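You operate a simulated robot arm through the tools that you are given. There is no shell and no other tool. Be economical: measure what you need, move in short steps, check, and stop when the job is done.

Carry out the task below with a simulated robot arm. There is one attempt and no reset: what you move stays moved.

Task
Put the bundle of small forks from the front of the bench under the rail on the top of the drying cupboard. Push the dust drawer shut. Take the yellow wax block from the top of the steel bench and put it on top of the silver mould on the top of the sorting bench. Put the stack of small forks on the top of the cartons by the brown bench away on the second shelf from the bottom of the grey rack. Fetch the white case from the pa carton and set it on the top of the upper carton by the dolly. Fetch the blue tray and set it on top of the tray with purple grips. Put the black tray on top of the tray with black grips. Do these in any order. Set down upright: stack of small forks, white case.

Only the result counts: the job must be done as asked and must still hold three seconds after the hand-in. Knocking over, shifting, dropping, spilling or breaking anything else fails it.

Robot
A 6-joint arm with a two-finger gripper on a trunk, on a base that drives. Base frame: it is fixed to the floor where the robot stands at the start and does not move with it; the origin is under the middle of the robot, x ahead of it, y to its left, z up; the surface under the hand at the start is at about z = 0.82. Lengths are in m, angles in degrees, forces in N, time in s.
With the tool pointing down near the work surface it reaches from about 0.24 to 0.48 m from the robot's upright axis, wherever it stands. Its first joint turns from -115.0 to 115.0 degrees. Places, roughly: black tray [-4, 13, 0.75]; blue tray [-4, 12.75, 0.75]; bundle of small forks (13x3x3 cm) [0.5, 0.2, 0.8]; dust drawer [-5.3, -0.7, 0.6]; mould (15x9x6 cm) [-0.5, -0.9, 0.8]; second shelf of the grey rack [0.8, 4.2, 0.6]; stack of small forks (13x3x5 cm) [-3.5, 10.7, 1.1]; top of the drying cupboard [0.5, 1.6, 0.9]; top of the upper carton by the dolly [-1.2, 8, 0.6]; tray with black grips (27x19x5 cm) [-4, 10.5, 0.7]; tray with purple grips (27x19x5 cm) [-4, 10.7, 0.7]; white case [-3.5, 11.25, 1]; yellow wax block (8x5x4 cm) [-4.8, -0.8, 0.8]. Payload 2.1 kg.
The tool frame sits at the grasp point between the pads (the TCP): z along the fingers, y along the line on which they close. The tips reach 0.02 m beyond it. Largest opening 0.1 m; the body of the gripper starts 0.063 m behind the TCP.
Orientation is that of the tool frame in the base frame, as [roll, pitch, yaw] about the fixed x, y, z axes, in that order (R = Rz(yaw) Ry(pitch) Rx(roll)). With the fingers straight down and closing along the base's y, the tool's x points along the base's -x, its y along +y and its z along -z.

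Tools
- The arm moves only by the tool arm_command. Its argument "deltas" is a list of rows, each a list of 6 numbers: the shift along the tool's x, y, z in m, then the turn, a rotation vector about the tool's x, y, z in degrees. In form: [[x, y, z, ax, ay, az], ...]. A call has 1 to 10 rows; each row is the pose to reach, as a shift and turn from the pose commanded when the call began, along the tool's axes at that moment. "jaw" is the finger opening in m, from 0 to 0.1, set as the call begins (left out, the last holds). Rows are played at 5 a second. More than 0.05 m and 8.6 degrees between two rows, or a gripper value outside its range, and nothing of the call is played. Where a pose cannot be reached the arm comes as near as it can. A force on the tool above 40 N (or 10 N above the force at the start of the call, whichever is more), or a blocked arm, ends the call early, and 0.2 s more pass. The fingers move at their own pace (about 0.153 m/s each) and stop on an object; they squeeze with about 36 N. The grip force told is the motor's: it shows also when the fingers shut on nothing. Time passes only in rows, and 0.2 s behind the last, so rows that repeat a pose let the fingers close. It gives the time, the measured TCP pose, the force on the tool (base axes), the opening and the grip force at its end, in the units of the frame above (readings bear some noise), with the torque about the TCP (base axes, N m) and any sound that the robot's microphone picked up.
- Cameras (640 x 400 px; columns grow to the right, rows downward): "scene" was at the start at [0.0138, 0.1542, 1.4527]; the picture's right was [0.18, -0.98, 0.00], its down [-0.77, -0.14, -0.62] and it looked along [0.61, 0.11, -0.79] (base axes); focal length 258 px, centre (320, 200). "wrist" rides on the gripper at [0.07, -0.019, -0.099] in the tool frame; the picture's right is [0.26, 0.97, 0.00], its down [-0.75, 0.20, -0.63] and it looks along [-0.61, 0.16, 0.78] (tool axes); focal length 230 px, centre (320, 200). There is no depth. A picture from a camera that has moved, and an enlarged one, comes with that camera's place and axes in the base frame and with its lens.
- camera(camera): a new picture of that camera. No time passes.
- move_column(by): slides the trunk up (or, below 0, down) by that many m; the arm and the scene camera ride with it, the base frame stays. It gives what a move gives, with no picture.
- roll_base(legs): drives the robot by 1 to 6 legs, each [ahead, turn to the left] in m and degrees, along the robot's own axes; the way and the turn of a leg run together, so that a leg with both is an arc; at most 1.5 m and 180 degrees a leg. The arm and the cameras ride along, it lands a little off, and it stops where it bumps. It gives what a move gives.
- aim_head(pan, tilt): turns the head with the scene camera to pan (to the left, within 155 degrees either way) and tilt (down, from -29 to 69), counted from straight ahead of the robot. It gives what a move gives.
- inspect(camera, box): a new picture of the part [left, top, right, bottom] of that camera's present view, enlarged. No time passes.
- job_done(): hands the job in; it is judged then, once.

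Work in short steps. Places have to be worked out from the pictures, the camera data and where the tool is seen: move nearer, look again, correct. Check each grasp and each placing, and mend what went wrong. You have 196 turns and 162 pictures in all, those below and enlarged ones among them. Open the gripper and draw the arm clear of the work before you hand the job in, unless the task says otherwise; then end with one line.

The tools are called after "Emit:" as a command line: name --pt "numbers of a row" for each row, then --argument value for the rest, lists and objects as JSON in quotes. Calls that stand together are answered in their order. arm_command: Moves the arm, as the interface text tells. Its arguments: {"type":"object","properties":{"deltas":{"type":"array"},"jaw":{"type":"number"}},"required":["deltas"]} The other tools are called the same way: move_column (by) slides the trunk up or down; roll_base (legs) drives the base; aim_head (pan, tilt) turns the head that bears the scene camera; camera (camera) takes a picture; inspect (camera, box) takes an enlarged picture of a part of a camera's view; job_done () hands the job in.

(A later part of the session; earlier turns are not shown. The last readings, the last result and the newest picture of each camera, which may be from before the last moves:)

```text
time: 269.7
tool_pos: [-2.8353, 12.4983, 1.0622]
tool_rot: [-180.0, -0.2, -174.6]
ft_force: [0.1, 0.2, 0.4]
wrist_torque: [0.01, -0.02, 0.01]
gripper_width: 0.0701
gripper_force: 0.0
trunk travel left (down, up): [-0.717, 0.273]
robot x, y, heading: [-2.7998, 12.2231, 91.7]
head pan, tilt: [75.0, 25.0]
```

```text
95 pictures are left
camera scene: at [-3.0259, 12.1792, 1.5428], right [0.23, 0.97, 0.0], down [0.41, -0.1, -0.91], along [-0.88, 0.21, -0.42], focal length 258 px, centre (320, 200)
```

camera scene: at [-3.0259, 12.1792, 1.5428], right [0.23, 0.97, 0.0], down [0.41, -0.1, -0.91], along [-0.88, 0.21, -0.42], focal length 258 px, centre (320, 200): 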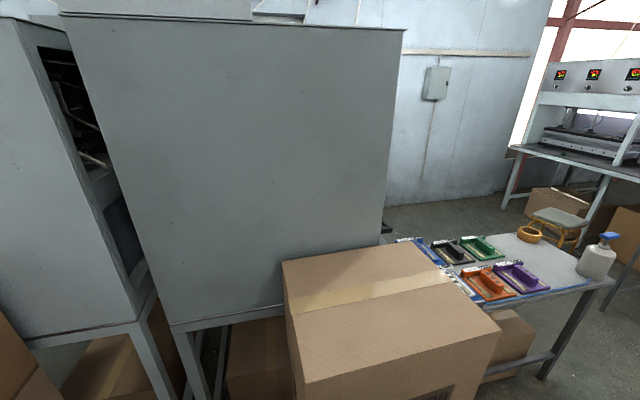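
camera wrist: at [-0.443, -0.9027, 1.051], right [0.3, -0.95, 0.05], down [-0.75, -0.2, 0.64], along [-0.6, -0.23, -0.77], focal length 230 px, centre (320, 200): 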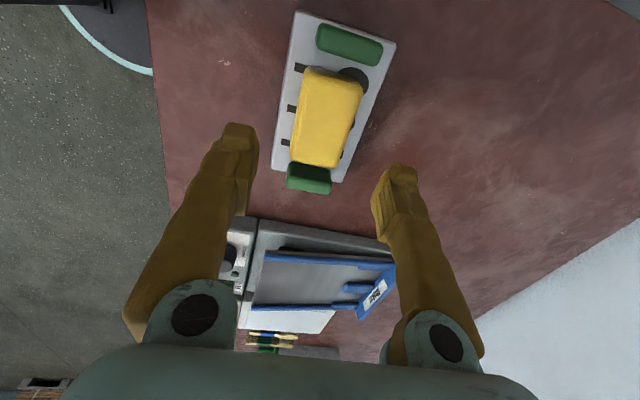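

The coloured trays stand on a light table beyond the carton. I drive further for a clear view.

Emit:
roll_base --legs '[[0.75, 0]]'

Emit:
aim_head --pan 85 --tilt 32

Emit:
camera --camera "scene"

Emit:
inspect --camera "scene" --box '[200, 120, 420, 270]'

```text
time: 273.7
tool_pos: [-2.8597, 13.2447, 1.0619]
tool_rot: [180.0, -0.2, -174.5]
ft_force: [0.1, 0.1, -0.5]
wrist_torque: [0.01, -0.01, -0.01]
gripper_width: 0.0703
gripper_force: 0.1
trunk travel left (down, up): [-0.717, 0.273]
robot x, y, heading: [-2.8191, 12.9654, 91.9]
head pan, tilt: [75.0, 25.0]
```

```text
time: 274.5
tool_pos: [-2.8591, 13.2448, 1.061]
tool_rot: [-179.9, -0.1, -174.5]
ft_force: [-0.6, 0.8, 0.6]
wrist_torque: [0.03, 0.0, -0.03]
gripper_width: 0.07
gripper_force: 0.2
trunk travel left (down, up): [-0.717, 0.273]
robot x, y, heading: [-2.8228, 12.9702, 92.1]
head pan, tilt: [85.0, 32.0]
```

```text
94 pictures are left
camera scene: at [-3.05, 12.9087, 1.5317], right [0.05, 1.0, 0.0], down [0.53, -0.03, -0.85], along [-0.85, 0.04, -0.53], focal length 258 px, centre (320, 200)
```

scene: 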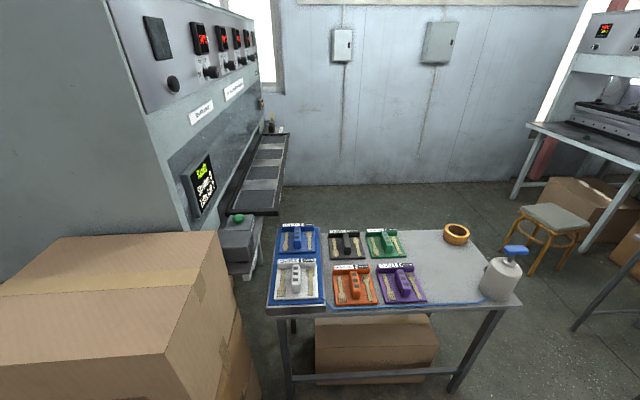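

```text
2.67 times, centred on (310, 195) of scene
camera zoom: at [-3.05, 12.9087, 1.5317], right [0.05, 1.0, 0.0], down [0.53, -0.03, -0.85], along [-0.85, 0.04, -0.53], focal length 689 px, centre (347, 213)
```

zoom: 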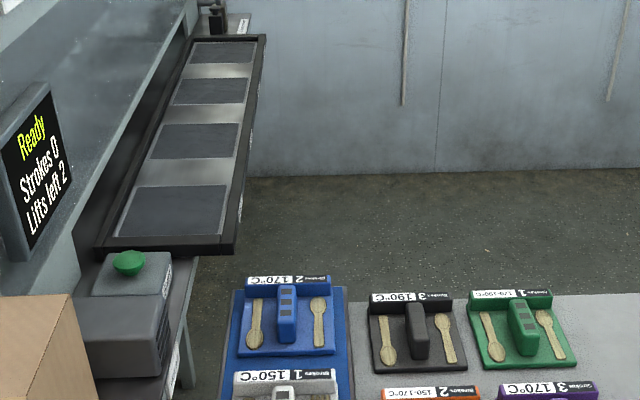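

The trays have a central grip block; they sit in the far row, best reached from the table's west side. I turn the hand back (closing sideways to the robot) and drive round the table's north end, looking ahead first.

Emit:
arm_command --pt "0 0 0 0 0 -8.5" --pt "0 0 0 0 0 -17" --pt "0 0 0 0 0 -25.5" --pt "0 0 0 0 0 -34" --pt "0 0 0 0 0 -42.5" --pt "0 0 0 0 0 -51" --pt "0 0 0 0 0 -59.5" --pt "0 0 0 0 0 -68" --pt "0 0 0 0 0 -76.5" --pt "0 0 0 0 0 -85"

Emit:
roll_base --legs '[[1.05, 0], [0, 88]]'

Emit:
aim_head --pan 5 --tilt 32

Emit:
camera --camera "scene"

```text
time: 276.7
tool_pos: [-2.8588, 13.2444, 1.0616]
tool_rot: [179.8, 0.0, -89.4]
ft_force: [0.3, -0.5, -0.4]
wrist_torque: [0.04, -0.03, -0.01]
gripper_width: 0.0703
gripper_force: 0.0
trunk travel left (down, up): [-0.717, 0.273]
robot x, y, heading: [-2.824, 12.9685, 92.1]
head pan, tilt: [85.0, 32.0]
```

```text
time: 285.9
tool_pos: [-3.1384, 13.9806, 1.0611]
tool_rot: [179.8, 0.0, -0.1]
ft_force: [0.0, 0.2, 0.5]
wrist_torque: [0.01, 0.0, -0.01]
gripper_width: 0.0702
gripper_force: 0.1
trunk travel left (down, up): [-0.717, 0.273]
robot x, y, heading: [-2.859, 14.014, -178.7]
head pan, tilt: [85.0, 32.0]
```

```text
time: 287.4
tool_pos: [-3.1382, 13.9812, 1.0615]
tool_rot: [179.8, 0.0, 0.0]
ft_force: [-0.1, -0.1, -0.2]
wrist_torque: [0.07, 0.01, -0.01]
gripper_width: 0.0701
gripper_force: 0.0
trunk travel left (down, up): [-0.717, 0.273]
robot x, y, heading: [-2.8614, 14.0183, -178.6]
head pan, tilt: [5.0, 32.0]
```

```text
92 pictures are left
camera scene: at [-2.8876, 13.8668, 1.5317], right [-0.11, 0.99, 0.0], down [0.53, 0.06, -0.85], along [-0.84, -0.1, -0.53], focal length 258 px, centre (320, 200)
```

scene: 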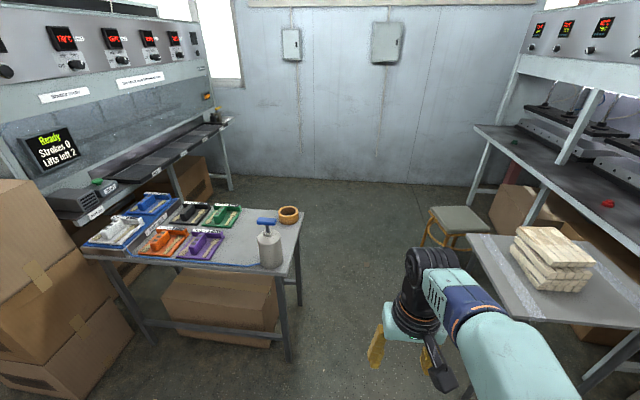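

A 0.8 m gap between the tables; I drive through it centred and come round to the west side.

Emit:
roll_base --legs '[[0.85, 0], [0.8, 0], [0, 90], [0.9, 0], [0, 89]]'

Emit:
aim_head --pan 5 --tilt 45

Emit:
camera --camera "scene"

Emit:
camera --camera "wrist"

```text
time: 307.7
tool_pos: [-4.2048, 13.1144, 1.0611]
tool_rot: [179.8, 0.1, 178.6]
ft_force: [-0.2, 0.2, 1.1]
wrist_torque: [-0.04, -0.01, 0.03]
gripper_width: 0.0699
gripper_force: 0.0
trunk travel left (down, up): [-0.717, 0.273]
robot x, y, heading: [-4.4816, 13.0883, 0.3]
head pan, tilt: [5.0, 32.0]
```

```text
time: 308.4
tool_pos: [-4.205, 13.1152, 1.0612]
tool_rot: [179.8, 0.1, 178.6]
ft_force: [0.6, 0.4, -1.0]
wrist_torque: [0.05, -0.01, -0.01]
gripper_width: 0.0697
gripper_force: 0.1
trunk travel left (down, up): [-0.717, 0.273]
robot x, y, heading: [-4.484, 13.0862, 0.3]
head pan, tilt: [5.0, 45.0]
```

```text
91 pictures are left
camera scene: at [-4.4618, 13.2356, 1.5122], right [0.09, -1.0, 0.0], down [-0.7, -0.06, -0.71], along [0.7, 0.06, -0.71], focal length 258 px, centre (320, 200)
```

scene: 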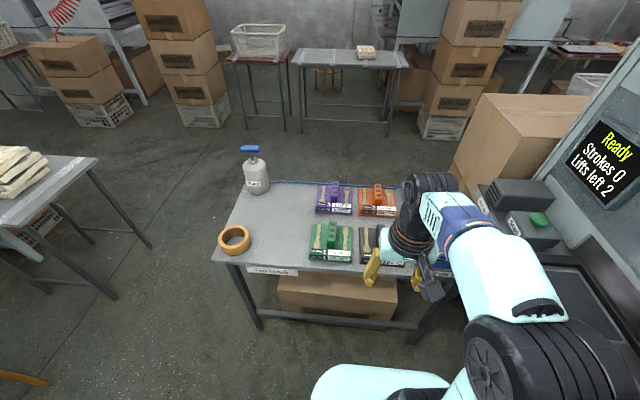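

```text
90 pictures are left
camera wrist: at [-4.2749, 13.0979, 1.1603], right [-0.23, 0.97, 0.0], down [0.76, 0.18, 0.63], along [0.61, 0.15, -0.78], focal length 230 px, centre (320, 200)
```

wrist: 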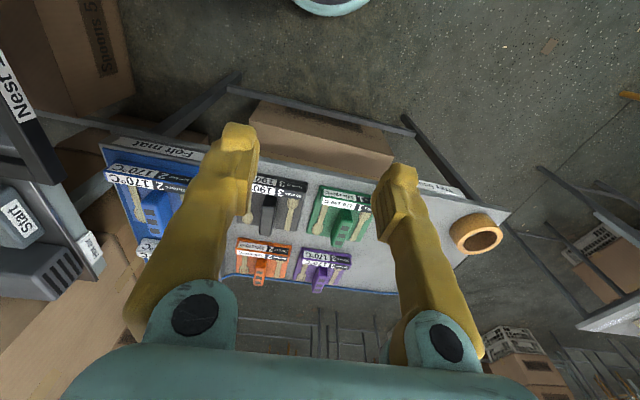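

I move 0.11 m nearer and bring the open hand over the black tray.

Emit:
roll_base --legs '[[0.11, 0]]'

Emit:
arm_command --pt "-0.03 -0.01 0.02 0 0 0" --pt "-0.06 -0.02 0.04 0 0 0" --pt "-0.1 -0.03 0.06 0 0 0" --pt "-0.14 -0.04 0.08 0 0 0" --pt "-0.175 -0.045 0.1 0 0 0" --pt "-0.175 -0.045 0.11 0 0 0"

Emit:
camera --camera "wrist"

Emit:
inspect --camera "scene" --box '[280, 150, 480, 300]'

```text
time: 309.6
tool_pos: [-4.0954, 13.1155, 1.0629]
tool_rot: [179.8, 0.1, 178.7]
ft_force: [-0.7, 0.0, -0.2]
wrist_torque: [0.01, -0.03, 0.02]
gripper_width: 0.0703
gripper_force: 0.0
trunk travel left (down, up): [-0.717, 0.273]
robot x, y, heading: [-4.3709, 13.0938, 0.3]
head pan, tilt: [5.0, 45.0]
```

```text
time: 311.0
tool_pos: [-3.9227, 13.0669, 0.9521]
tool_rot: [179.9, 0.0, 178.7]
ft_force: [-0.3, -0.5, -0.2]
wrist_torque: [0.03, 0.02, 0.0]
gripper_width: 0.0699
gripper_force: 0.1
trunk travel left (down, up): [-0.717, 0.273]
robot x, y, heading: [-4.3714, 13.0883, 0.2]
head pan, tilt: [5.0, 45.0]
```

```text
89 pictures are left
camera wrist: at [-3.9914, 13.0492, 1.0503], right [-0.24, 0.97, 0.0], down [0.75, 0.18, 0.63], along [0.61, 0.15, -0.78], focal length 230 px, centre (320, 200)
```

wrist: 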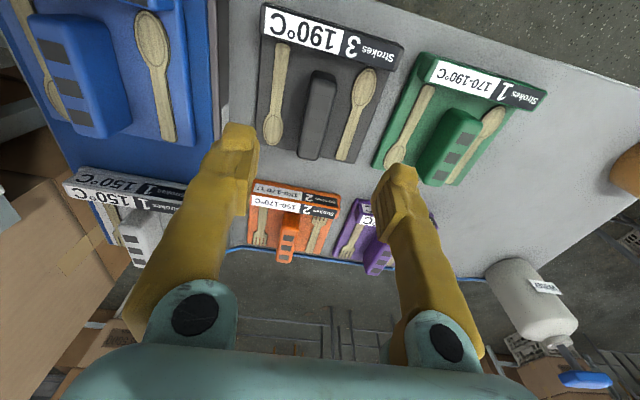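

```text
2.67 times, centred on (380, 225) of scene
camera zoom: at [-4.3524, 13.2359, 1.5122], right [0.09, -1.0, 0.0], down [-0.7, -0.06, -0.71], along [0.7, 0.06, -0.71], focal length 689 px, centre (160, 133)
```

zoom: 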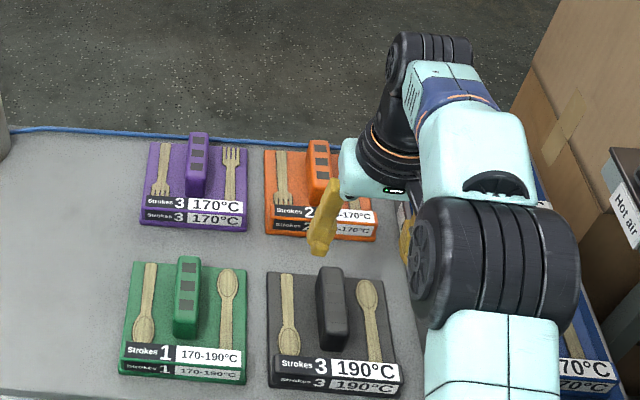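

I enlarge the wrist view to judge the grip block.

Emit:
inspect --camera "wrist" --box '[240, 0, 420, 170]'

```text
2.35 times, centred on (330, 85) of wrist
camera zoom: at [-3.9914, 13.0492, 1.0503], right [-0.24, 0.97, 0.0], down [0.75, 0.18, 0.63], along [0.61, 0.15, -0.78], focal length 541 px, centre (296, 471)
```

zoom: 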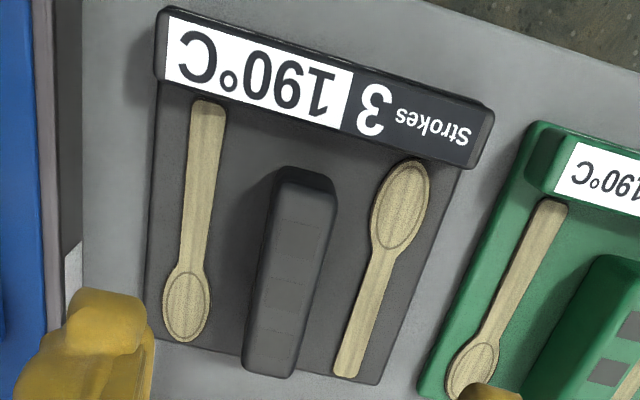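

Grip block centre (-3.91,13.065), top ≈0.82, aligned with x. I narrow the jaw to 5 cm and go down over it.

Emit:
arm_command --pt "-0.006 -0.001 0.03 0 0 0" --pt "-0.012 -0.002 0.06 0 0 0" --pt "-0.012 -0.002 0.09 0 0 0" --pt "-0.012 -0.002 0.115 0 0 0" --jaw 0.052

Emit:
camera --camera "wrist"

Emit:
inspect --camera "scene" --box '[340, 210, 480, 310]'

```text
time: 312.0
tool_pos: [-3.9092, 13.0656, 0.8363]
tool_rot: [179.9, 0.0, 178.8]
ft_force: [-0.4, -0.3, 0.0]
wrist_torque: [0.01, -0.06, 0.01]
gripper_width: 0.0517
gripper_force: 0.0
trunk travel left (down, up): [-0.717, 0.273]
robot x, y, heading: [-4.3686, 13.0883, 0.2]
head pan, tilt: [5.0, 45.0]
```

```text
86 pictures are left
camera wrist: at [-3.9782, 13.0485, 0.9344], right [-0.24, 0.97, 0.0], down [0.75, 0.18, 0.63], along [0.61, 0.15, -0.78], focal length 230 px, centre (320, 200)
```

wrist: 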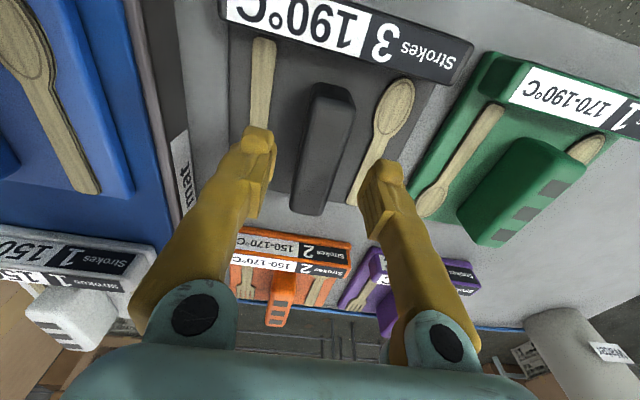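

```text
4.00 times, centred on (410, 260) of scene
camera zoom: at [-4.3509, 13.2358, 1.5122], right [0.09, -1.0, 0.0], down [-0.7, -0.06, -0.71], along [0.7, 0.06, -0.71], focal length 1034 px, centre (-40, -40)
```

zoom: 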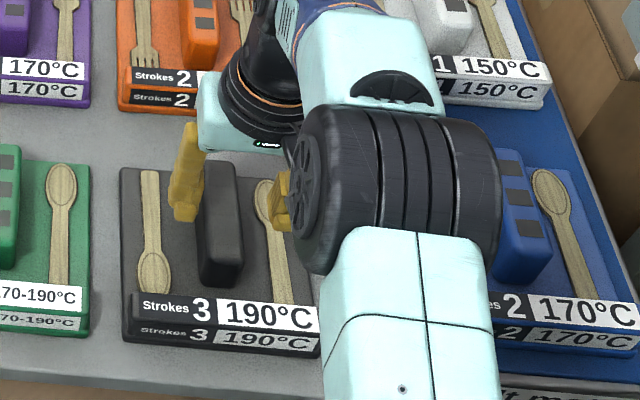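

The block is between the fingers. Down to 0.803 and close.

Emit:
arm_command --pt "0 0 0.015 0 0 0" --pt "0 0 0.026 0 0 0" --pt "0 0 0.033 0 0 0"

Emit:
arm_command --pt "0 0 0 0 0 0" --pt "0 0 0 0 0 0" --pt "0 0 0 0 0 0" --pt "0 0 0 0 0 0" --jaw 0.0

Emit:
arm_command --pt "0 0 -0.01 0 0 0" --pt "0 0 -0.03 0 0 0" --pt "0 0 -0.06 0 0 0" --pt "0 0 -0.09 0 0 0"

Emit:
camera --camera "wrist"

```text
time: 312.8
tool_pos: [-3.908, 13.0654, 0.8031]
tool_rot: [179.8, 0.0, 178.7]
ft_force: [0.4, -0.4, 0.1]
wrist_torque: [0.0, 0.02, -0.04]
gripper_width: 0.0519
gripper_force: 0.2
trunk travel left (down, up): [-0.717, 0.273]
robot x, y, heading: [-4.372, 13.0907, 0.3]
head pan, tilt: [5.0, 45.0]
```

```text
time: 313.8
tool_pos: [-3.9078, 13.0651, 0.8038]
tool_rot: [179.8, 0.1, 178.7]
ft_force: [-0.4, 1.0, 0.0]
wrist_torque: [0.0, -0.03, -0.03]
gripper_width: 0.0291
gripper_force: 36.2
trunk travel left (down, up): [-0.717, 0.273]
robot x, y, heading: [-4.3698, 13.0886, 0.2]
head pan, tilt: [5.0, 45.0]
```

```text
time: 314.8
tool_pos: [-3.9093, 13.0661, 0.8939]
tool_rot: [179.8, 0.0, 178.7]
ft_force: [-0.4, -0.3, -3.3]
wrist_torque: [0.04, -0.05, 0.03]
gripper_width: 0.029
gripper_force: 36.3
trunk travel left (down, up): [-0.717, 0.273]
robot x, y, heading: [-4.3733, 13.0872, 0.2]
head pan, tilt: [5.0, 45.0]
```

```text
84 pictures are left
camera wrist: at [-3.9786, 13.0471, 0.9925], right [-0.24, 0.97, 0.0], down [0.76, 0.18, 0.63], along [0.61, 0.15, -0.78], focal length 230 px, centre (320, 200)
```

wrist: 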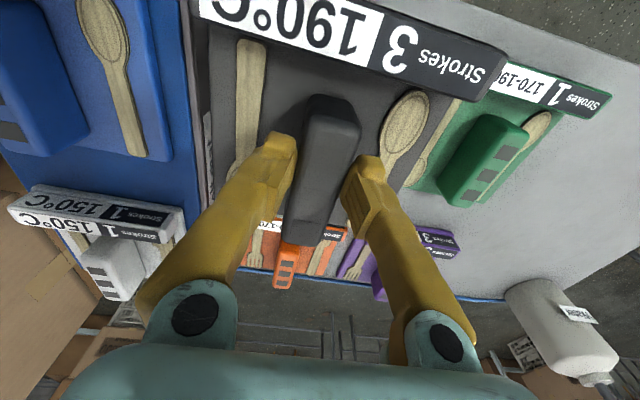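

Black tray is gripped and lifted. I lift higher, tuck in and drive back round to the aisle.

Emit:
arm_command --pt "0.0 0 -0.04 0 0 0" --pt "0.04 0 -0.07 0 0 0" --pt "0.08 0 -0.1 0 0 0" --pt "0.12 0 -0.13 0 0 0" --pt "0.16 0 -0.15 0 0 0" --pt "0.19 0.02 -0.16 0 0 0"

Emit:
roll_base --legs '[[-0.1, 0], [0, 90], [0.92, 0], [0, -90]]'

Emit:
aim_head --pan 0 --tilt 35

Emit:
camera --camera "scene"

```text
time: 316.2
tool_pos: [-4.0988, 13.0888, 1.0552]
tool_rot: [179.8, 0.0, 178.6]
ft_force: [0.1, 0.0, -3.2]
wrist_torque: [-0.03, -0.04, 0.0]
gripper_width: 0.0292
gripper_force: 36.4
trunk travel left (down, up): [-0.717, 0.273]
robot x, y, heading: [-4.3707, 13.0903, 0.1]
head pan, tilt: [5.0, 45.0]
```

```text
time: 329.4
tool_pos: [-4.2021, 13.9974, 1.0541]
tool_rot: [179.9, 0.0, 178.3]
ft_force: [-0.4, 0.0, -3.6]
wrist_torque: [0.01, -0.01, 0.01]
gripper_width: 0.0289
gripper_force: 36.1
trunk travel left (down, up): [-0.717, 0.273]
robot x, y, heading: [-4.4757, 14.001, -0.2]
head pan, tilt: [5.0, 45.0]
```

```text
time: 330.2
tool_pos: [-4.2017, 13.9982, 1.0528]
tool_rot: [179.9, 0.0, 178.3]
ft_force: [0.2, 0.3, -2.8]
wrist_torque: [0.0, -0.02, 0.01]
gripper_width: 0.029
gripper_force: 36.0
trunk travel left (down, up): [-0.717, 0.273]
robot x, y, heading: [-4.4788, 14.0003, 0.2]
head pan, tilt: [0.0, 35.0]
```

```text
83 pictures are left
camera scene: at [-4.4495, 14.1391, 1.5269], right [0.0, -1.0, 0.0], down [-0.57, 0.0, -0.82], along [0.82, 0.0, -0.57], focal length 258 px, centre (320, 200)
```

scene: 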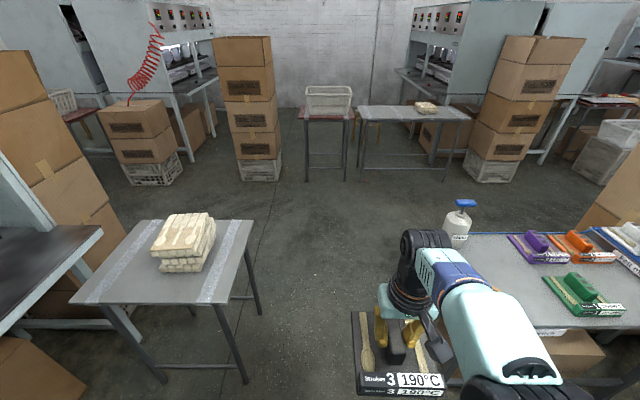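

The way is clear; I drive back to the aisle and south to y≈9.6.

Emit:
roll_base --legs '[[0.85, 0], [0.85, 0], [0, -90], [1.45, 0], [1.45, 0], [1.3, 0]]'

Emit:
aim_head --pan -75 --tilt 30

Emit:
camera --camera "scene"

```text
time: 362.2
tool_pos: [-2.8708, 9.5323, 1.0547]
tool_rot: [179.9, 0.0, 88.0]
ft_force: [0.5, 0.8, -3.2]
wrist_torque: [0.0, 0.01, 0.01]
gripper_width: 0.029
gripper_force: 36.6
trunk travel left (down, up): [-0.717, 0.273]
robot x, y, heading: [-2.8687, 9.807, -90.6]
head pan, tilt: [0.0, 35.0]
```

```text
time: 363.7
tool_pos: [-2.8719, 9.5326, 1.0538]
tool_rot: [179.7, 0.0, 87.9]
ft_force: [-0.3, -1.0, -3.1]
wrist_torque: [-0.04, -0.03, 0.01]
gripper_width: 0.0288
gripper_force: 35.9
trunk travel left (down, up): [-0.717, 0.273]
robot x, y, heading: [-2.8671, 9.8084, -90.8]
head pan, tilt: [-75.0, 30.0]
```

```text
82 pictures are left
camera scene: at [-2.8151, 9.8451, 1.5348], right [-0.25, 0.97, 0.0], down [0.48, 0.12, -0.87], along [-0.84, -0.22, -0.5], focal length 258 px, centre (320, 200)
```

scene: 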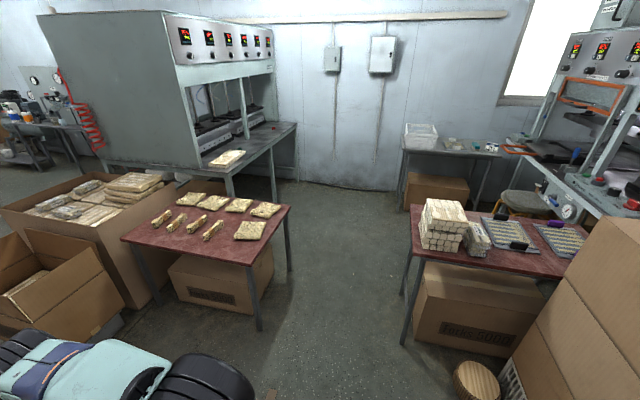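

A 0.7 m gap at y≈9.67 leads to the west side of the bench. I drive through it and look.

Emit:
roll_base --legs '[[0.14, 0], [0, -89.2], [1.0, 0]]'

Emit:
aim_head --pan -10 --tilt 35

Emit:
camera --camera "scene"

```text
time: 373.6
tool_pos: [-4.1455, 9.6699, 1.0533]
tool_rot: [179.8, 0.0, -1.6]
ft_force: [0.7, 0.4, -2.3]
wrist_torque: [-0.03, 0.06, -0.02]
gripper_width: 0.029
gripper_force: 36.1
trunk travel left (down, up): [-0.717, 0.273]
robot x, y, heading: [-3.8705, 9.6671, 179.9]
head pan, tilt: [-75.0, 30.0]
```

```text
time: 375.0
tool_pos: [-4.1465, 9.6703, 1.0539]
tool_rot: [179.8, 0.0, -1.7]
ft_force: [0.2, 0.2, -2.4]
wrist_torque: [0.01, 0.02, 0.0]
gripper_width: 0.0292
gripper_force: 36.7
trunk travel left (down, up): [-0.717, 0.273]
robot x, y, heading: [-3.8694, 9.6697, 179.7]
head pan, tilt: [-10.0, 35.0]
```

```text
81 pictures are left
camera scene: at [-3.8982, 9.5446, 1.527], right [0.18, 0.98, 0.0], down [0.56, -0.1, -0.82], along [-0.81, 0.15, -0.57], focal length 258 px, centre (320, 200)
```

scene: 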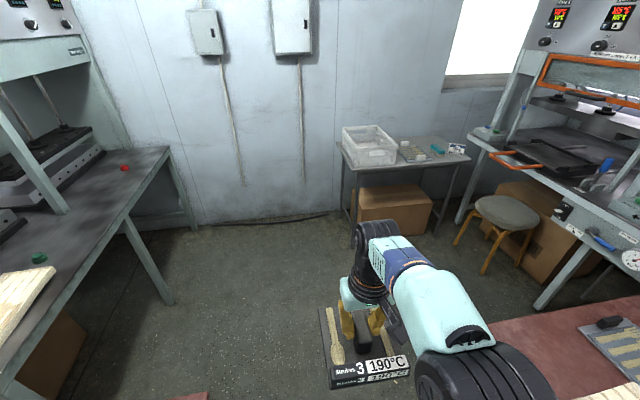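

Free floor; the stool is at ≈(-5.0,10.95). I go to (-4.7,10.48) facing the bench.

Emit:
roll_base --legs '[[0.83, 0], [0, -90], [0.8, 0], [0, -90]]'

Emit:
aim_head --pan 8 --tilt 45

Emit:
camera --camera "scene"

Emit:
camera --camera "wrist"

```text
time: 390.9
tool_pos: [-4.4291, 10.4729, 1.0538]
tool_rot: [179.8, 0.1, 179.8]
ft_force: [0.9, 0.2, -2.9]
wrist_torque: [-0.02, 0.0, 0.04]
gripper_width: 0.0288
gripper_force: 35.8
trunk travel left (down, up): [-0.717, 0.273]
robot x, y, heading: [-4.7052, 10.47, 1.3]
head pan, tilt: [-10.0, 35.0]
```

```text
time: 391.7
tool_pos: [-4.4311, 10.4725, 1.0545]
tool_rot: [179.8, 0.0, 179.7]
ft_force: [-0.3, 0.9, -3.0]
wrist_torque: [0.03, -0.03, 0.02]
gripper_width: 0.029
gripper_force: 36.1
trunk travel left (down, up): [-0.717, 0.273]
robot x, y, heading: [-4.7053, 10.4637, 1.2]
head pan, tilt: [8.0, 45.0]
```

```text
80 pictures are left
camera scene: at [-4.6884, 10.6189, 1.5122], right [0.16, -0.99, 0.0], down [-0.7, -0.11, -0.71], along [0.7, 0.11, -0.71], focal length 258 px, centre (320, 200)
```

scene: 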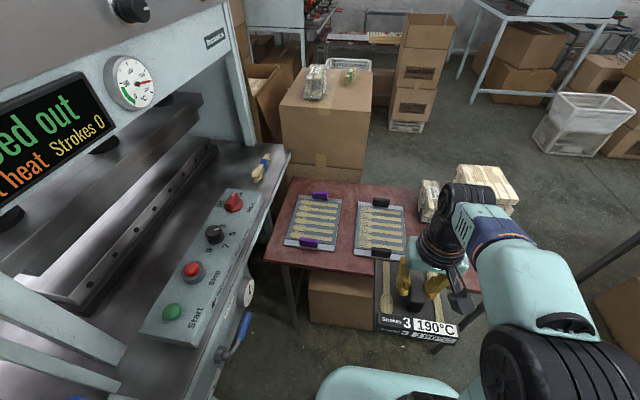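

```text
79 pictures are left
camera wrist: at [-4.4993, 10.4539, 1.1524], right [-0.26, 0.97, 0.0], down [0.75, 0.2, 0.63], along [0.61, 0.16, -0.78], focal length 230 px, centre (320, 200)
```

wrist: 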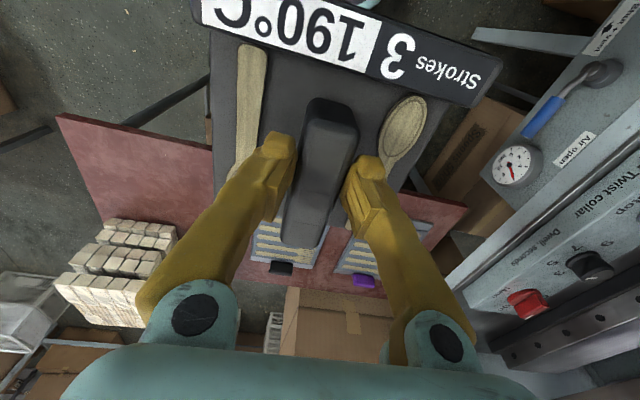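

Black-grips tray centre ≈ (-4.03,10.485), grips at x≈-4.16 and -3.90. I roll 0.2 m in and carry the black tray over it.

Emit:
roll_base --legs '[[0.2, 0]]'

Emit:
arm_command --pt "-0.035 0.001 0.02 0 0 0" --pt "-0.07 0.002 0.04 0 0 0" --pt "-0.105 0.004 0.06 0 0 0" --pt "-0.14 0.005 0.085 0 0 0" --pt "-0.175 0.007 0.11 0 0 0" --pt "-0.2 0.008 0.14 0 0 0" --pt "-0.2 0.008 0.15 0 0 0"

Emit:
camera --camera "wrist"

Emit:
camera --camera "scene"

```text
time: 393.3
tool_pos: [-4.2317, 10.4773, 1.0528]
tool_rot: [179.8, 0.0, 179.8]
ft_force: [0.3, -0.3, -3.8]
wrist_torque: [0.03, 0.02, 0.01]
gripper_width: 0.0293
gripper_force: 35.8
trunk travel left (down, up): [-0.717, 0.273]
robot x, y, heading: [-4.5065, 10.4696, 1.4]
head pan, tilt: [8.0, 45.0]
```

```text
time: 394.9
tool_pos: [-4.0336, 10.4854, 0.9035]
tool_rot: [179.9, 0.0, 179.8]
ft_force: [-0.6, -0.1, -2.9]
wrist_torque: [-0.01, -0.06, -0.02]
gripper_width: 0.029
gripper_force: 36.2
trunk travel left (down, up): [-0.717, 0.273]
robot x, y, heading: [-4.5063, 10.4727, 1.6]
head pan, tilt: [8.0, 45.0]
```

```text
78 pictures are left
camera wrist: at [-4.1025, 10.4664, 1.0022], right [-0.26, 0.97, 0.0], down [0.75, 0.2, 0.63], along [0.61, 0.16, -0.78], focal length 230 px, centre (320, 200)
```

wrist: 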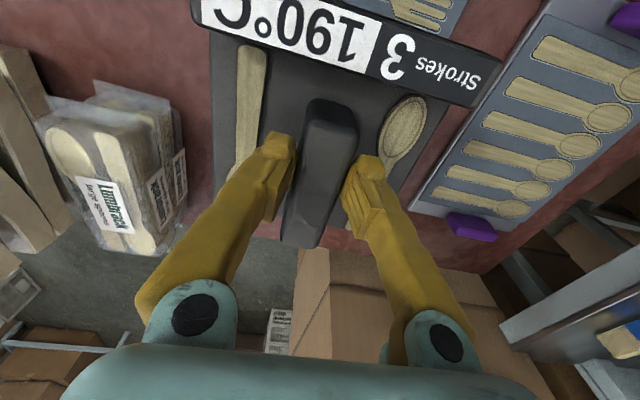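

```text
77 pictures are left
camera scene: at [-4.4907, 10.6238, 1.5122], right [0.16, -0.99, 0.0], down [-0.7, -0.12, -0.71], along [0.7, 0.12, -0.71], focal length 258 px, centre (320, 200)
```

scene: 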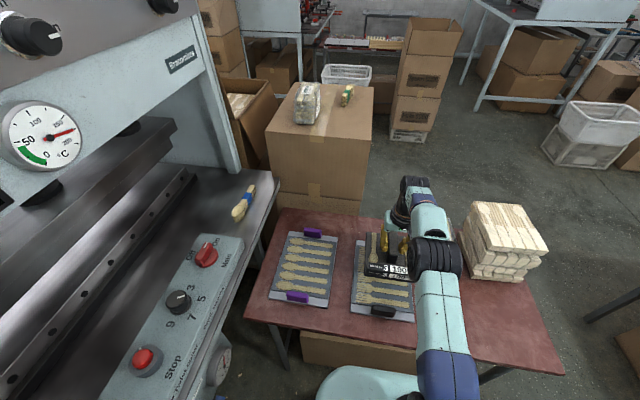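

Aligned with the lower tray. I lower until contact.

Emit:
arm_command --pt "0 0 0.03 0 0 0" --pt "0 0 0.055 0 0 0" --pt "0 0 0.075 0 0 0" --pt "0 0 0.088 0 0 0" --pt "0 0 0.1 0 0 0"

Emit:
inspect --camera "scene" --box '[330, 200, 470, 330]'

```text
time: 396.1
tool_pos: [-4.0343, 10.4875, 0.808]
tool_rot: [179.8, 0.6, 179.7]
ft_force: [1.6, 1.0, 30.6]
wrist_torque: [0.02, -0.17, -0.02]
gripper_width: 0.0301
gripper_force: 35.8
trunk travel left (down, up): [-0.717, 0.273]
robot x, y, heading: [-4.5084, 10.4708, 1.4]
head pan, tilt: [8.0, 45.0]
```

```text
3.08 times, centred on (400, 265) of scene
camera zoom: at [-4.4964, 10.6238, 1.5129], right [0.16, -0.99, 0.0], down [-0.69, -0.12, -0.71], along [0.7, 0.12, -0.7], focal length 796 px, centre (74, 0)
```

zoom: 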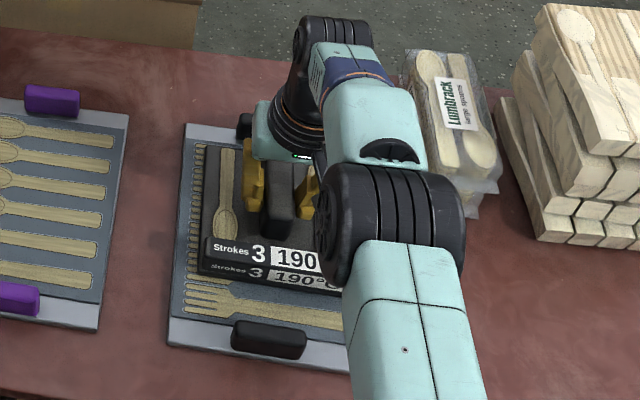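

It rests on the lower tray between its grips. I ease the pressure, open and rise.

Emit:
arm_command --pt "0 0 -0.002 0 0 0" --pt "0 0 -0.004 0 0 0"

Emit:
arm_command --pt "0 0 0 0 0 0" --pt "0 0 0 0 0 0" --pt "0 0 -0.03 0 0 0" --pt "0 0 -0.07 0 0 0" --pt "0.04 0 -0.1 0 0 0" --pt "0.08 0 -0.13 0 0 0" --pt "0.12 0 -0.16 0 0 0" --pt "0.16 0 -0.19 0 0 0" --pt "0.2 0 -0.22 0 0 0" --jaw 0.05

Emit:
camera --camera "wrist"

Emit:
inspect --camera "scene" --box '[240, 190, 460, 340]'

```text
time: 396.7
tool_pos: [-4.034, 10.4869, 0.8071]
tool_rot: [179.9, 0.0, 179.9]
ft_force: [2.0, 0.7, 8.3]
wrist_torque: [-0.02, -1.01, -0.03]
gripper_width: 0.029
gripper_force: 36.0
trunk travel left (down, up): [-0.717, 0.273]
robot x, y, heading: [-4.5072, 10.4723, 1.5]
head pan, tilt: [8.0, 45.0]
```

```text
time: 398.7
tool_pos: [-4.2344, 10.4858, 1.0283]
tool_rot: [179.9, 0.1, 179.8]
ft_force: [-0.4, -0.6, -0.2]
wrist_torque: [-0.01, -0.01, 0.01]
gripper_width: 0.05
gripper_force: 0.0
trunk travel left (down, up): [-0.717, 0.273]
robot x, y, heading: [-4.5071, 10.4704, 1.8]
head pan, tilt: [8.0, 45.0]
```

```text
75 pictures are left
camera wrist: at [-4.3041, 10.4668, 1.1263], right [-0.26, 0.97, 0.0], down [0.75, 0.2, 0.63], along [0.61, 0.16, -0.78], focal length 230 px, centre (320, 200)
```

wrist: 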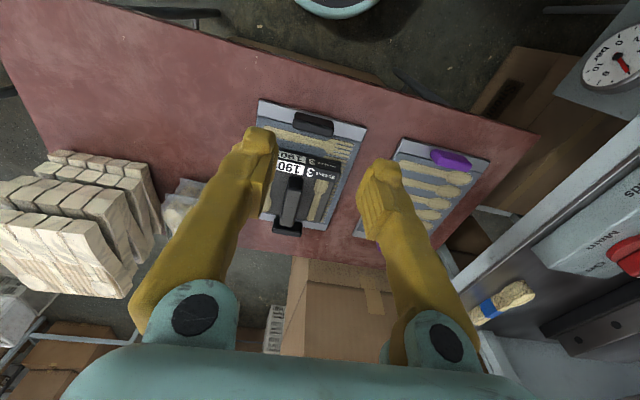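

```text
2.67 times, centred on (350, 265) of scene
camera zoom: at [-4.4932, 10.6238, 1.5122], right [0.16, -0.99, 0.0], down [-0.7, -0.12, -0.71], along [0.7, 0.12, -0.71], focal length 689 px, centre (240, 27)
```

zoom: 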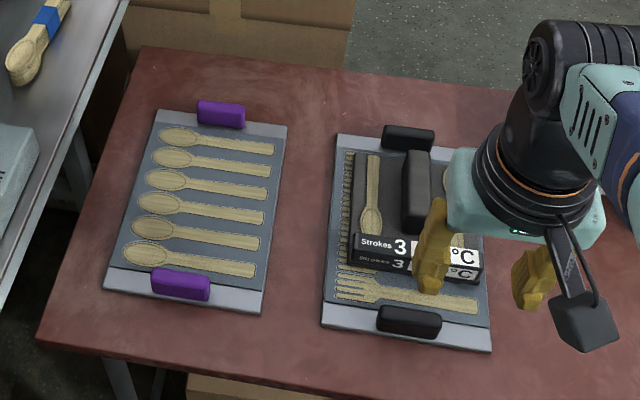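

I zoom in to see whether the tray's far edge is clear of the far grip.

Emit:
inspect --camera "scene" --box '[345, 225, 425, 285]'

Emit:
inspect --camera "wrist" --box '[240, 90, 380, 250]'

```text
6.67 times, centred on (385, 255) of scene
camera zoom: at [-4.4932, 10.6238, 1.5122], right [0.16, -0.99, 0.0], down [-0.7, -0.12, -0.71], along [0.7, 0.12, -0.71], focal length 1724 px, centre (-113, -167)
```

zoom: 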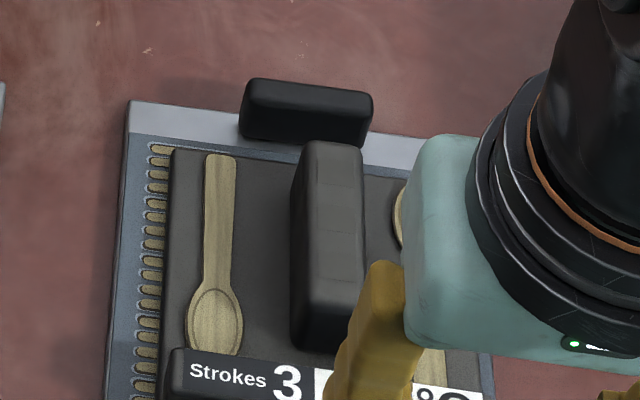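

```text
2.50 times, centred on (310, 170) of wrist
camera zoom: at [-4.3041, 10.4668, 1.1263], right [-0.26, 0.97, 0.0], down [0.75, 0.2, 0.63], along [0.61, 0.16, -0.78], focal length 575 px, centre (345, 275)
```

zoom: 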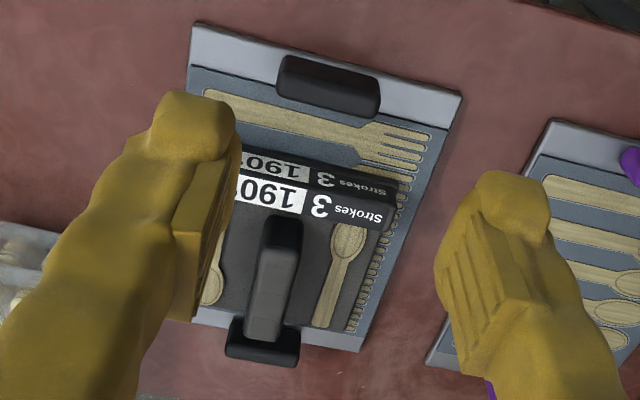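

The black tray lies flat between the grips. Now I go back for the blue tray by the same route.

Emit:
roll_base --legs '[[-0.2, 0], [0, -91.5], [0.81, 0], [0, 90], [0.92, 0], [0.92, 0]]'

```text
time: 420.8
tool_pos: [-2.5895, 9.6229, 1.0268]
tool_rot: [179.8, 0.1, 177.2]
ft_force: [0.2, -0.2, -0.5]
wrist_torque: [-0.01, 0.01, 0.03]
gripper_width: 0.05
gripper_force: 0.0
trunk travel left (down, up): [-0.717, 0.273]
robot x, y, heading: [-2.863, 9.6179, -1.4]
head pan, tilt: [8.0, 45.0]
```

Emit:
roll_base --legs '[[0, 91.4], [1.46, 0], [1.46, 0], [1.46, 0]]'

```text
time: 445.7
tool_pos: [-2.8719, 14.2758, 1.0278]
tool_rot: [179.8, 0.0, -92.3]
ft_force: [-0.5, 0.9, 0.2]
wrist_torque: [0.0, 0.01, 0.03]
gripper_width: 0.0504
gripper_force: 0.0
trunk travel left (down, up): [-0.717, 0.273]
robot x, y, heading: [-2.8634, 14.0032, 89.0]
head pan, tilt: [8.0, 45.0]
```

In place in the aisle at y=14.0. I turn west, pass between the tables and come to the west side again.

Emit:
roll_base --legs '[[0, 91], [0.81, 0], [0.81, 0]]'

Emit:
roll_base --legs '[[0, 90], [0.99, 0], [0, 90]]'

Emit:
aim_head --pan 5 --tilt 45

Emit:
camera --camera "scene"

Emit:
camera --camera "wrist"

```text
time: 457.7
tool_pos: [-4.7483, 13.9893, 1.0276]
tool_rot: [179.8, 0.0, -1.3]
ft_force: [-0.3, -0.5, 0.3]
wrist_torque: [0.0, -0.01, 0.01]
gripper_width: 0.0501
gripper_force: 0.1
trunk travel left (down, up): [-0.717, 0.273]
robot x, y, heading: [-4.471, 13.9955, -180.0]
head pan, tilt: [8.0, 45.0]
```

```text
time: 470.5
tool_pos: [-4.1865, 13.0187, 1.0278]
tool_rot: [179.8, 0.0, 179.3]
ft_force: [-0.9, -0.5, -0.4]
wrist_torque: [0.0, 0.02, -0.06]
gripper_width: 0.0502
gripper_force: 0.1
trunk travel left (down, up): [-0.717, 0.273]
robot x, y, heading: [-4.4609, 13.0092, 0.8]
head pan, tilt: [8.0, 45.0]
```

```text
time: 471.2
tool_pos: [-4.1863, 13.0188, 1.0275]
tool_rot: [179.9, 0.0, 179.3]
ft_force: [-0.1, 0.4, -0.3]
wrist_torque: [0.02, 0.0, 0.0]
gripper_width: 0.0502
gripper_force: 0.0
trunk travel left (down, up): [-0.717, 0.273]
robot x, y, heading: [-4.4611, 13.0074, 0.9]
head pan, tilt: [5.0, 45.0]
```

```text
71 pictures are left
camera scene: at [-4.4434, 13.1544, 1.5122], right [0.1, -0.99, 0.0], down [-0.7, -0.07, -0.71], along [0.7, 0.07, -0.71], focal length 258 px, centre (320, 200)
```

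scene: 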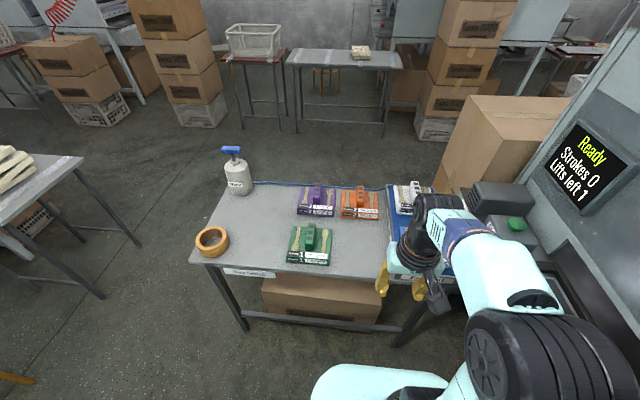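

```text
70 pictures are left
camera wrist: at [-4.2565, 12.9998, 1.1259], right [-0.25, 0.97, 0.0], down [0.75, 0.19, 0.63], along [0.61, 0.16, -0.78], focal length 230 px, centre (320, 200)
```

wrist: 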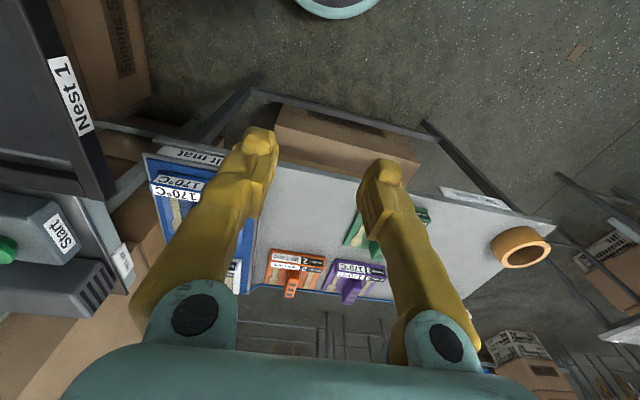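

The press shows "Lifts left 1", so I get one lift for the blue tray. I move nearer and view it from above.

Emit:
roll_base --legs '[[0.13, 0]]'

Emit:
arm_command --pt "-0.03 -0.03 0.01 0 0 0" --pt "-0.06 -0.06 0.02 0 0 0" --pt "-0.09 -0.09 0.03 0 0 0" --pt "-0.12 -0.12 0.05 0 0 0" --pt "-0.14 -0.145 0.07 0 0 0" --pt "-0.156 -0.165 0.08 0 0 0" --pt "-0.156 -0.165 0.08 0 0 0"

Emit:
camera --camera "wrist"

Emit:
inspect --camera "scene" --box '[340, 150, 540, 300]'

```text
time: 472.4
tool_pos: [-4.0584, 13.0202, 1.0273]
tool_rot: [179.8, 0.1, 179.4]
ft_force: [-0.7, 0.5, 0.3]
wrist_torque: [0.01, 0.03, -0.01]
gripper_width: 0.0497
gripper_force: 0.1
trunk travel left (down, up): [-0.717, 0.273]
robot x, y, heading: [-4.3378, 13.0049, 0.9]
head pan, tilt: [5.0, 45.0]
```

```text
time: 474.1
tool_pos: [-3.9041, 12.8531, 0.9452]
tool_rot: [179.8, 0.0, 179.3]
ft_force: [0.0, 1.8, -0.8]
wrist_torque: [-0.04, -0.01, -0.01]
gripper_width: 0.0502
gripper_force: 0.1
trunk travel left (down, up): [-0.717, 0.273]
robot x, y, heading: [-4.3325, 13.0066, 0.8]
head pan, tilt: [5.0, 45.0]
```

```text
69 pictures are left
camera wrist: at [-3.9738, 12.8351, 1.0446], right [-0.25, 0.97, 0.0], down [0.75, 0.19, 0.63], along [0.61, 0.16, -0.78], focal length 230 px, centre (320, 200)
```

wrist: 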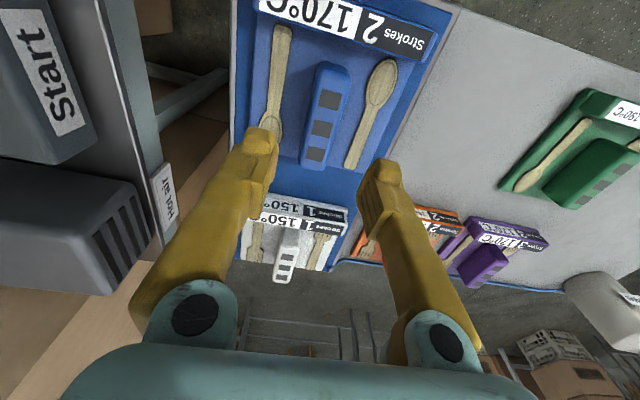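

```text
2.67 times, centred on (440, 225) of scene
camera zoom: at [-4.315, 13.1565, 1.5122], right [0.1, -0.99, 0.0], down [-0.7, -0.07, -0.71], along [0.7, 0.07, -0.71], focal length 689 px, centre (0, 133)
```

zoom: 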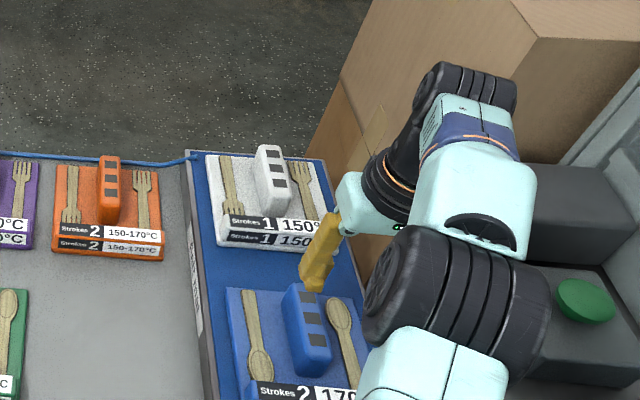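

Grip block centred at (-3.90,12.858). I descend over it, with a last check before closing.

Emit:
arm_command --pt "0 0.003 0.03 0 0 0" --pt "0 0.005 0.06 0 0 0" --pt "0 0.005 0.09 0 0 0" --pt "0 0.005 0.109 0 0 0" --jaw 0.052

Emit:
camera --camera "wrist"

```text
time: 475.1
tool_pos: [-3.9025, 12.8586, 0.8369]
tool_rot: [179.7, 0.0, 179.3]
ft_force: [0.3, 0.3, -0.4]
wrist_torque: [-0.03, 0.01, -0.01]
gripper_width: 0.0519
gripper_force: 0.1
trunk travel left (down, up): [-0.717, 0.273]
robot x, y, heading: [-4.3323, 13.0093, 0.7]
head pan, tilt: [5.0, 45.0]
```

```text
67 pictures are left
camera wrist: at [-3.9726, 12.8406, 0.9356], right [-0.25, 0.97, 0.0], down [0.75, 0.19, 0.63], along [0.61, 0.16, -0.78], focal length 230 px, centre (320, 200)
```

wrist: 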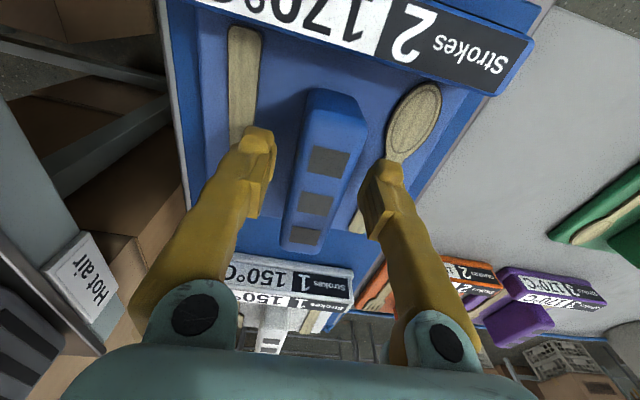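

Good alignment. Down to 0.812, close firmly, then lift.

Emit:
arm_command --pt "0 0 0.012 0 0 0" --pt "0 0 0.024 0 0 0"

Emit:
arm_command --pt "0 0 0 0 0 0" --pt "0 0 0 0 0 0" --pt "0 0 0 0 0 0" --pt "0 0 0 0 0 0" --jaw 0.0

Emit:
arm_command --pt "0 0 -0.01 0 0 0" --pt "0 0 -0.03 0 0 0" --pt "0 0 -0.06 0 0 0" --pt "0 0 -0.1 0 0 0" --pt "0 0 -0.13 0 0 0" --pt "0.04 0.03 -0.15 0 0 0" --pt "0.08 0.06 -0.17 0 0 0" --pt "0.12 0.09 -0.19 0 0 0" --pt "0.14 0.12 -0.21 0 0 0" --pt "0.16 0.15 -0.23 0 0 0"

Emit:
camera --camera "wrist"

```text
time: 475.6
tool_pos: [-3.9036, 12.8586, 0.8159]
tool_rot: [-180.0, 0.6, 179.4]
ft_force: [2.1, -1.3, 26.6]
wrist_torque: [-0.11, 0.0, -0.08]
gripper_width: 0.0516
gripper_force: 0.1
trunk travel left (down, up): [-0.717, 0.273]
robot x, y, heading: [-4.3336, 13.0056, 0.8]
head pan, tilt: [5.0, 45.0]
```

```text
time: 476.6
tool_pos: [-3.9055, 12.8589, 0.8168]
tool_rot: [180.0, 0.5, 179.2]
ft_force: [7.7, -4.9, 38.5]
wrist_torque: [-0.15, -0.02, 0.23]
gripper_width: 0.0289
gripper_force: 35.8
trunk travel left (down, up): [-0.717, 0.273]
robot x, y, heading: [-4.3365, 13.008, 0.9]
head pan, tilt: [5.0, 45.0]
```

```text
refused: row 6 steps farther than a row can; nothing moved
```

```text
66 pictures are left
camera wrist: at [-3.9756, 12.8412, 0.9142], right [-0.25, 0.97, 0.0], down [0.75, 0.19, 0.64], along [0.62, 0.16, -0.77], focal length 230 px, centre (320, 200)
```

wrist: 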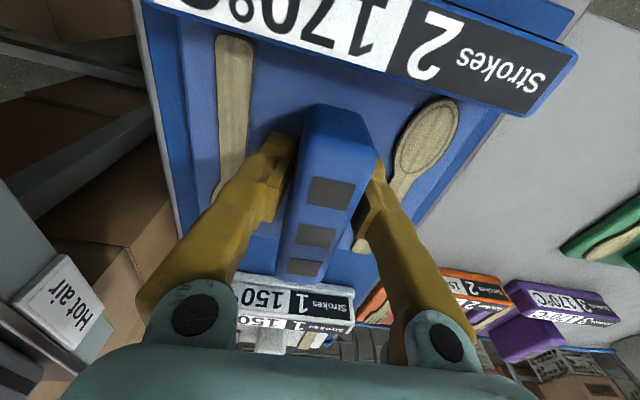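

Gripped. I lift smoothly with shorter rows.

Emit:
arm_command --pt "0 0 -0.008 0 0 0" --pt "0 0 -0.03 0 0 0" --pt "0 0 -0.06 0 0 0" --pt "0 0 -0.1 0 0 0" --pt "0 0 -0.13 0 0 0" --pt "0.03 0.025 -0.15 0 0 0" --pt "0.06 0.05 -0.17 0 0 0" --pt "0.09 0.075 -0.19 0 0 0" --pt "0.12 0.1 -0.21 0 0 0" --pt "0.15 0.13 -0.23 0 0 0"

Emit:
camera --camera "wrist"

```text
time: 478.9
tool_pos: [-4.0546, 12.9913, 1.0443]
tool_rot: [179.9, 0.2, 179.3]
ft_force: [-0.1, -0.1, -2.7]
wrist_torque: [-0.02, -0.04, -0.03]
gripper_width: 0.0291
gripper_force: 35.8
trunk travel left (down, up): [-0.717, 0.273]
robot x, y, heading: [-4.3321, 13.0085, 1.0]
head pan, tilt: [5.0, 45.0]
```

```text
65 pictures are left
camera wrist: at [-4.1239, 12.9722, 1.1417], right [-0.25, 0.97, 0.0], down [0.75, 0.19, 0.63], along [0.61, 0.16, -0.78], focal length 230 px, centre (320, 200)
```

wrist: 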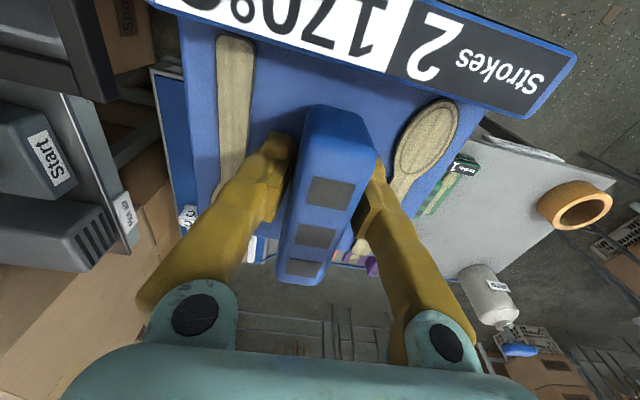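

Blue tray lifted level. I drive the known route back towards the red-topped bench.

Emit:
roll_base --legs '[[-0.14, 0], [0, 89], [0.99, 0], [0, -90], [0.81, 0], [0.81, 0]]'

```text
time: 500.4
tool_pos: [-2.5719, 14.0064, 1.0425]
tool_rot: [179.7, 0.0, 179.4]
ft_force: [0.5, 0.5, -3.6]
wrist_torque: [0.02, -0.04, 0.02]
gripper_width: 0.0287
gripper_force: 35.9
trunk travel left (down, up): [-0.717, 0.273]
robot x, y, heading: [-2.8514, 14.0272, 0.8]
head pan, tilt: [5.0, 45.0]
```

Emit:
roll_base --legs '[[0, -90.8], [1.45, 0], [1.45, 0], [1.45, 0]]'

```text
time: 525.1
tool_pos: [-2.9106, 9.3895, 1.0426]
tool_rot: [179.7, 0.0, 87.1]
ft_force: [0.7, 0.3, -2.9]
wrist_torque: [-0.05, 0.01, 0.01]
gripper_width: 0.0292
gripper_force: 35.8
trunk travel left (down, up): [-0.717, 0.273]
robot x, y, heading: [-2.8865, 9.6704, -91.5]
head pan, tilt: [5.0, 45.0]
```

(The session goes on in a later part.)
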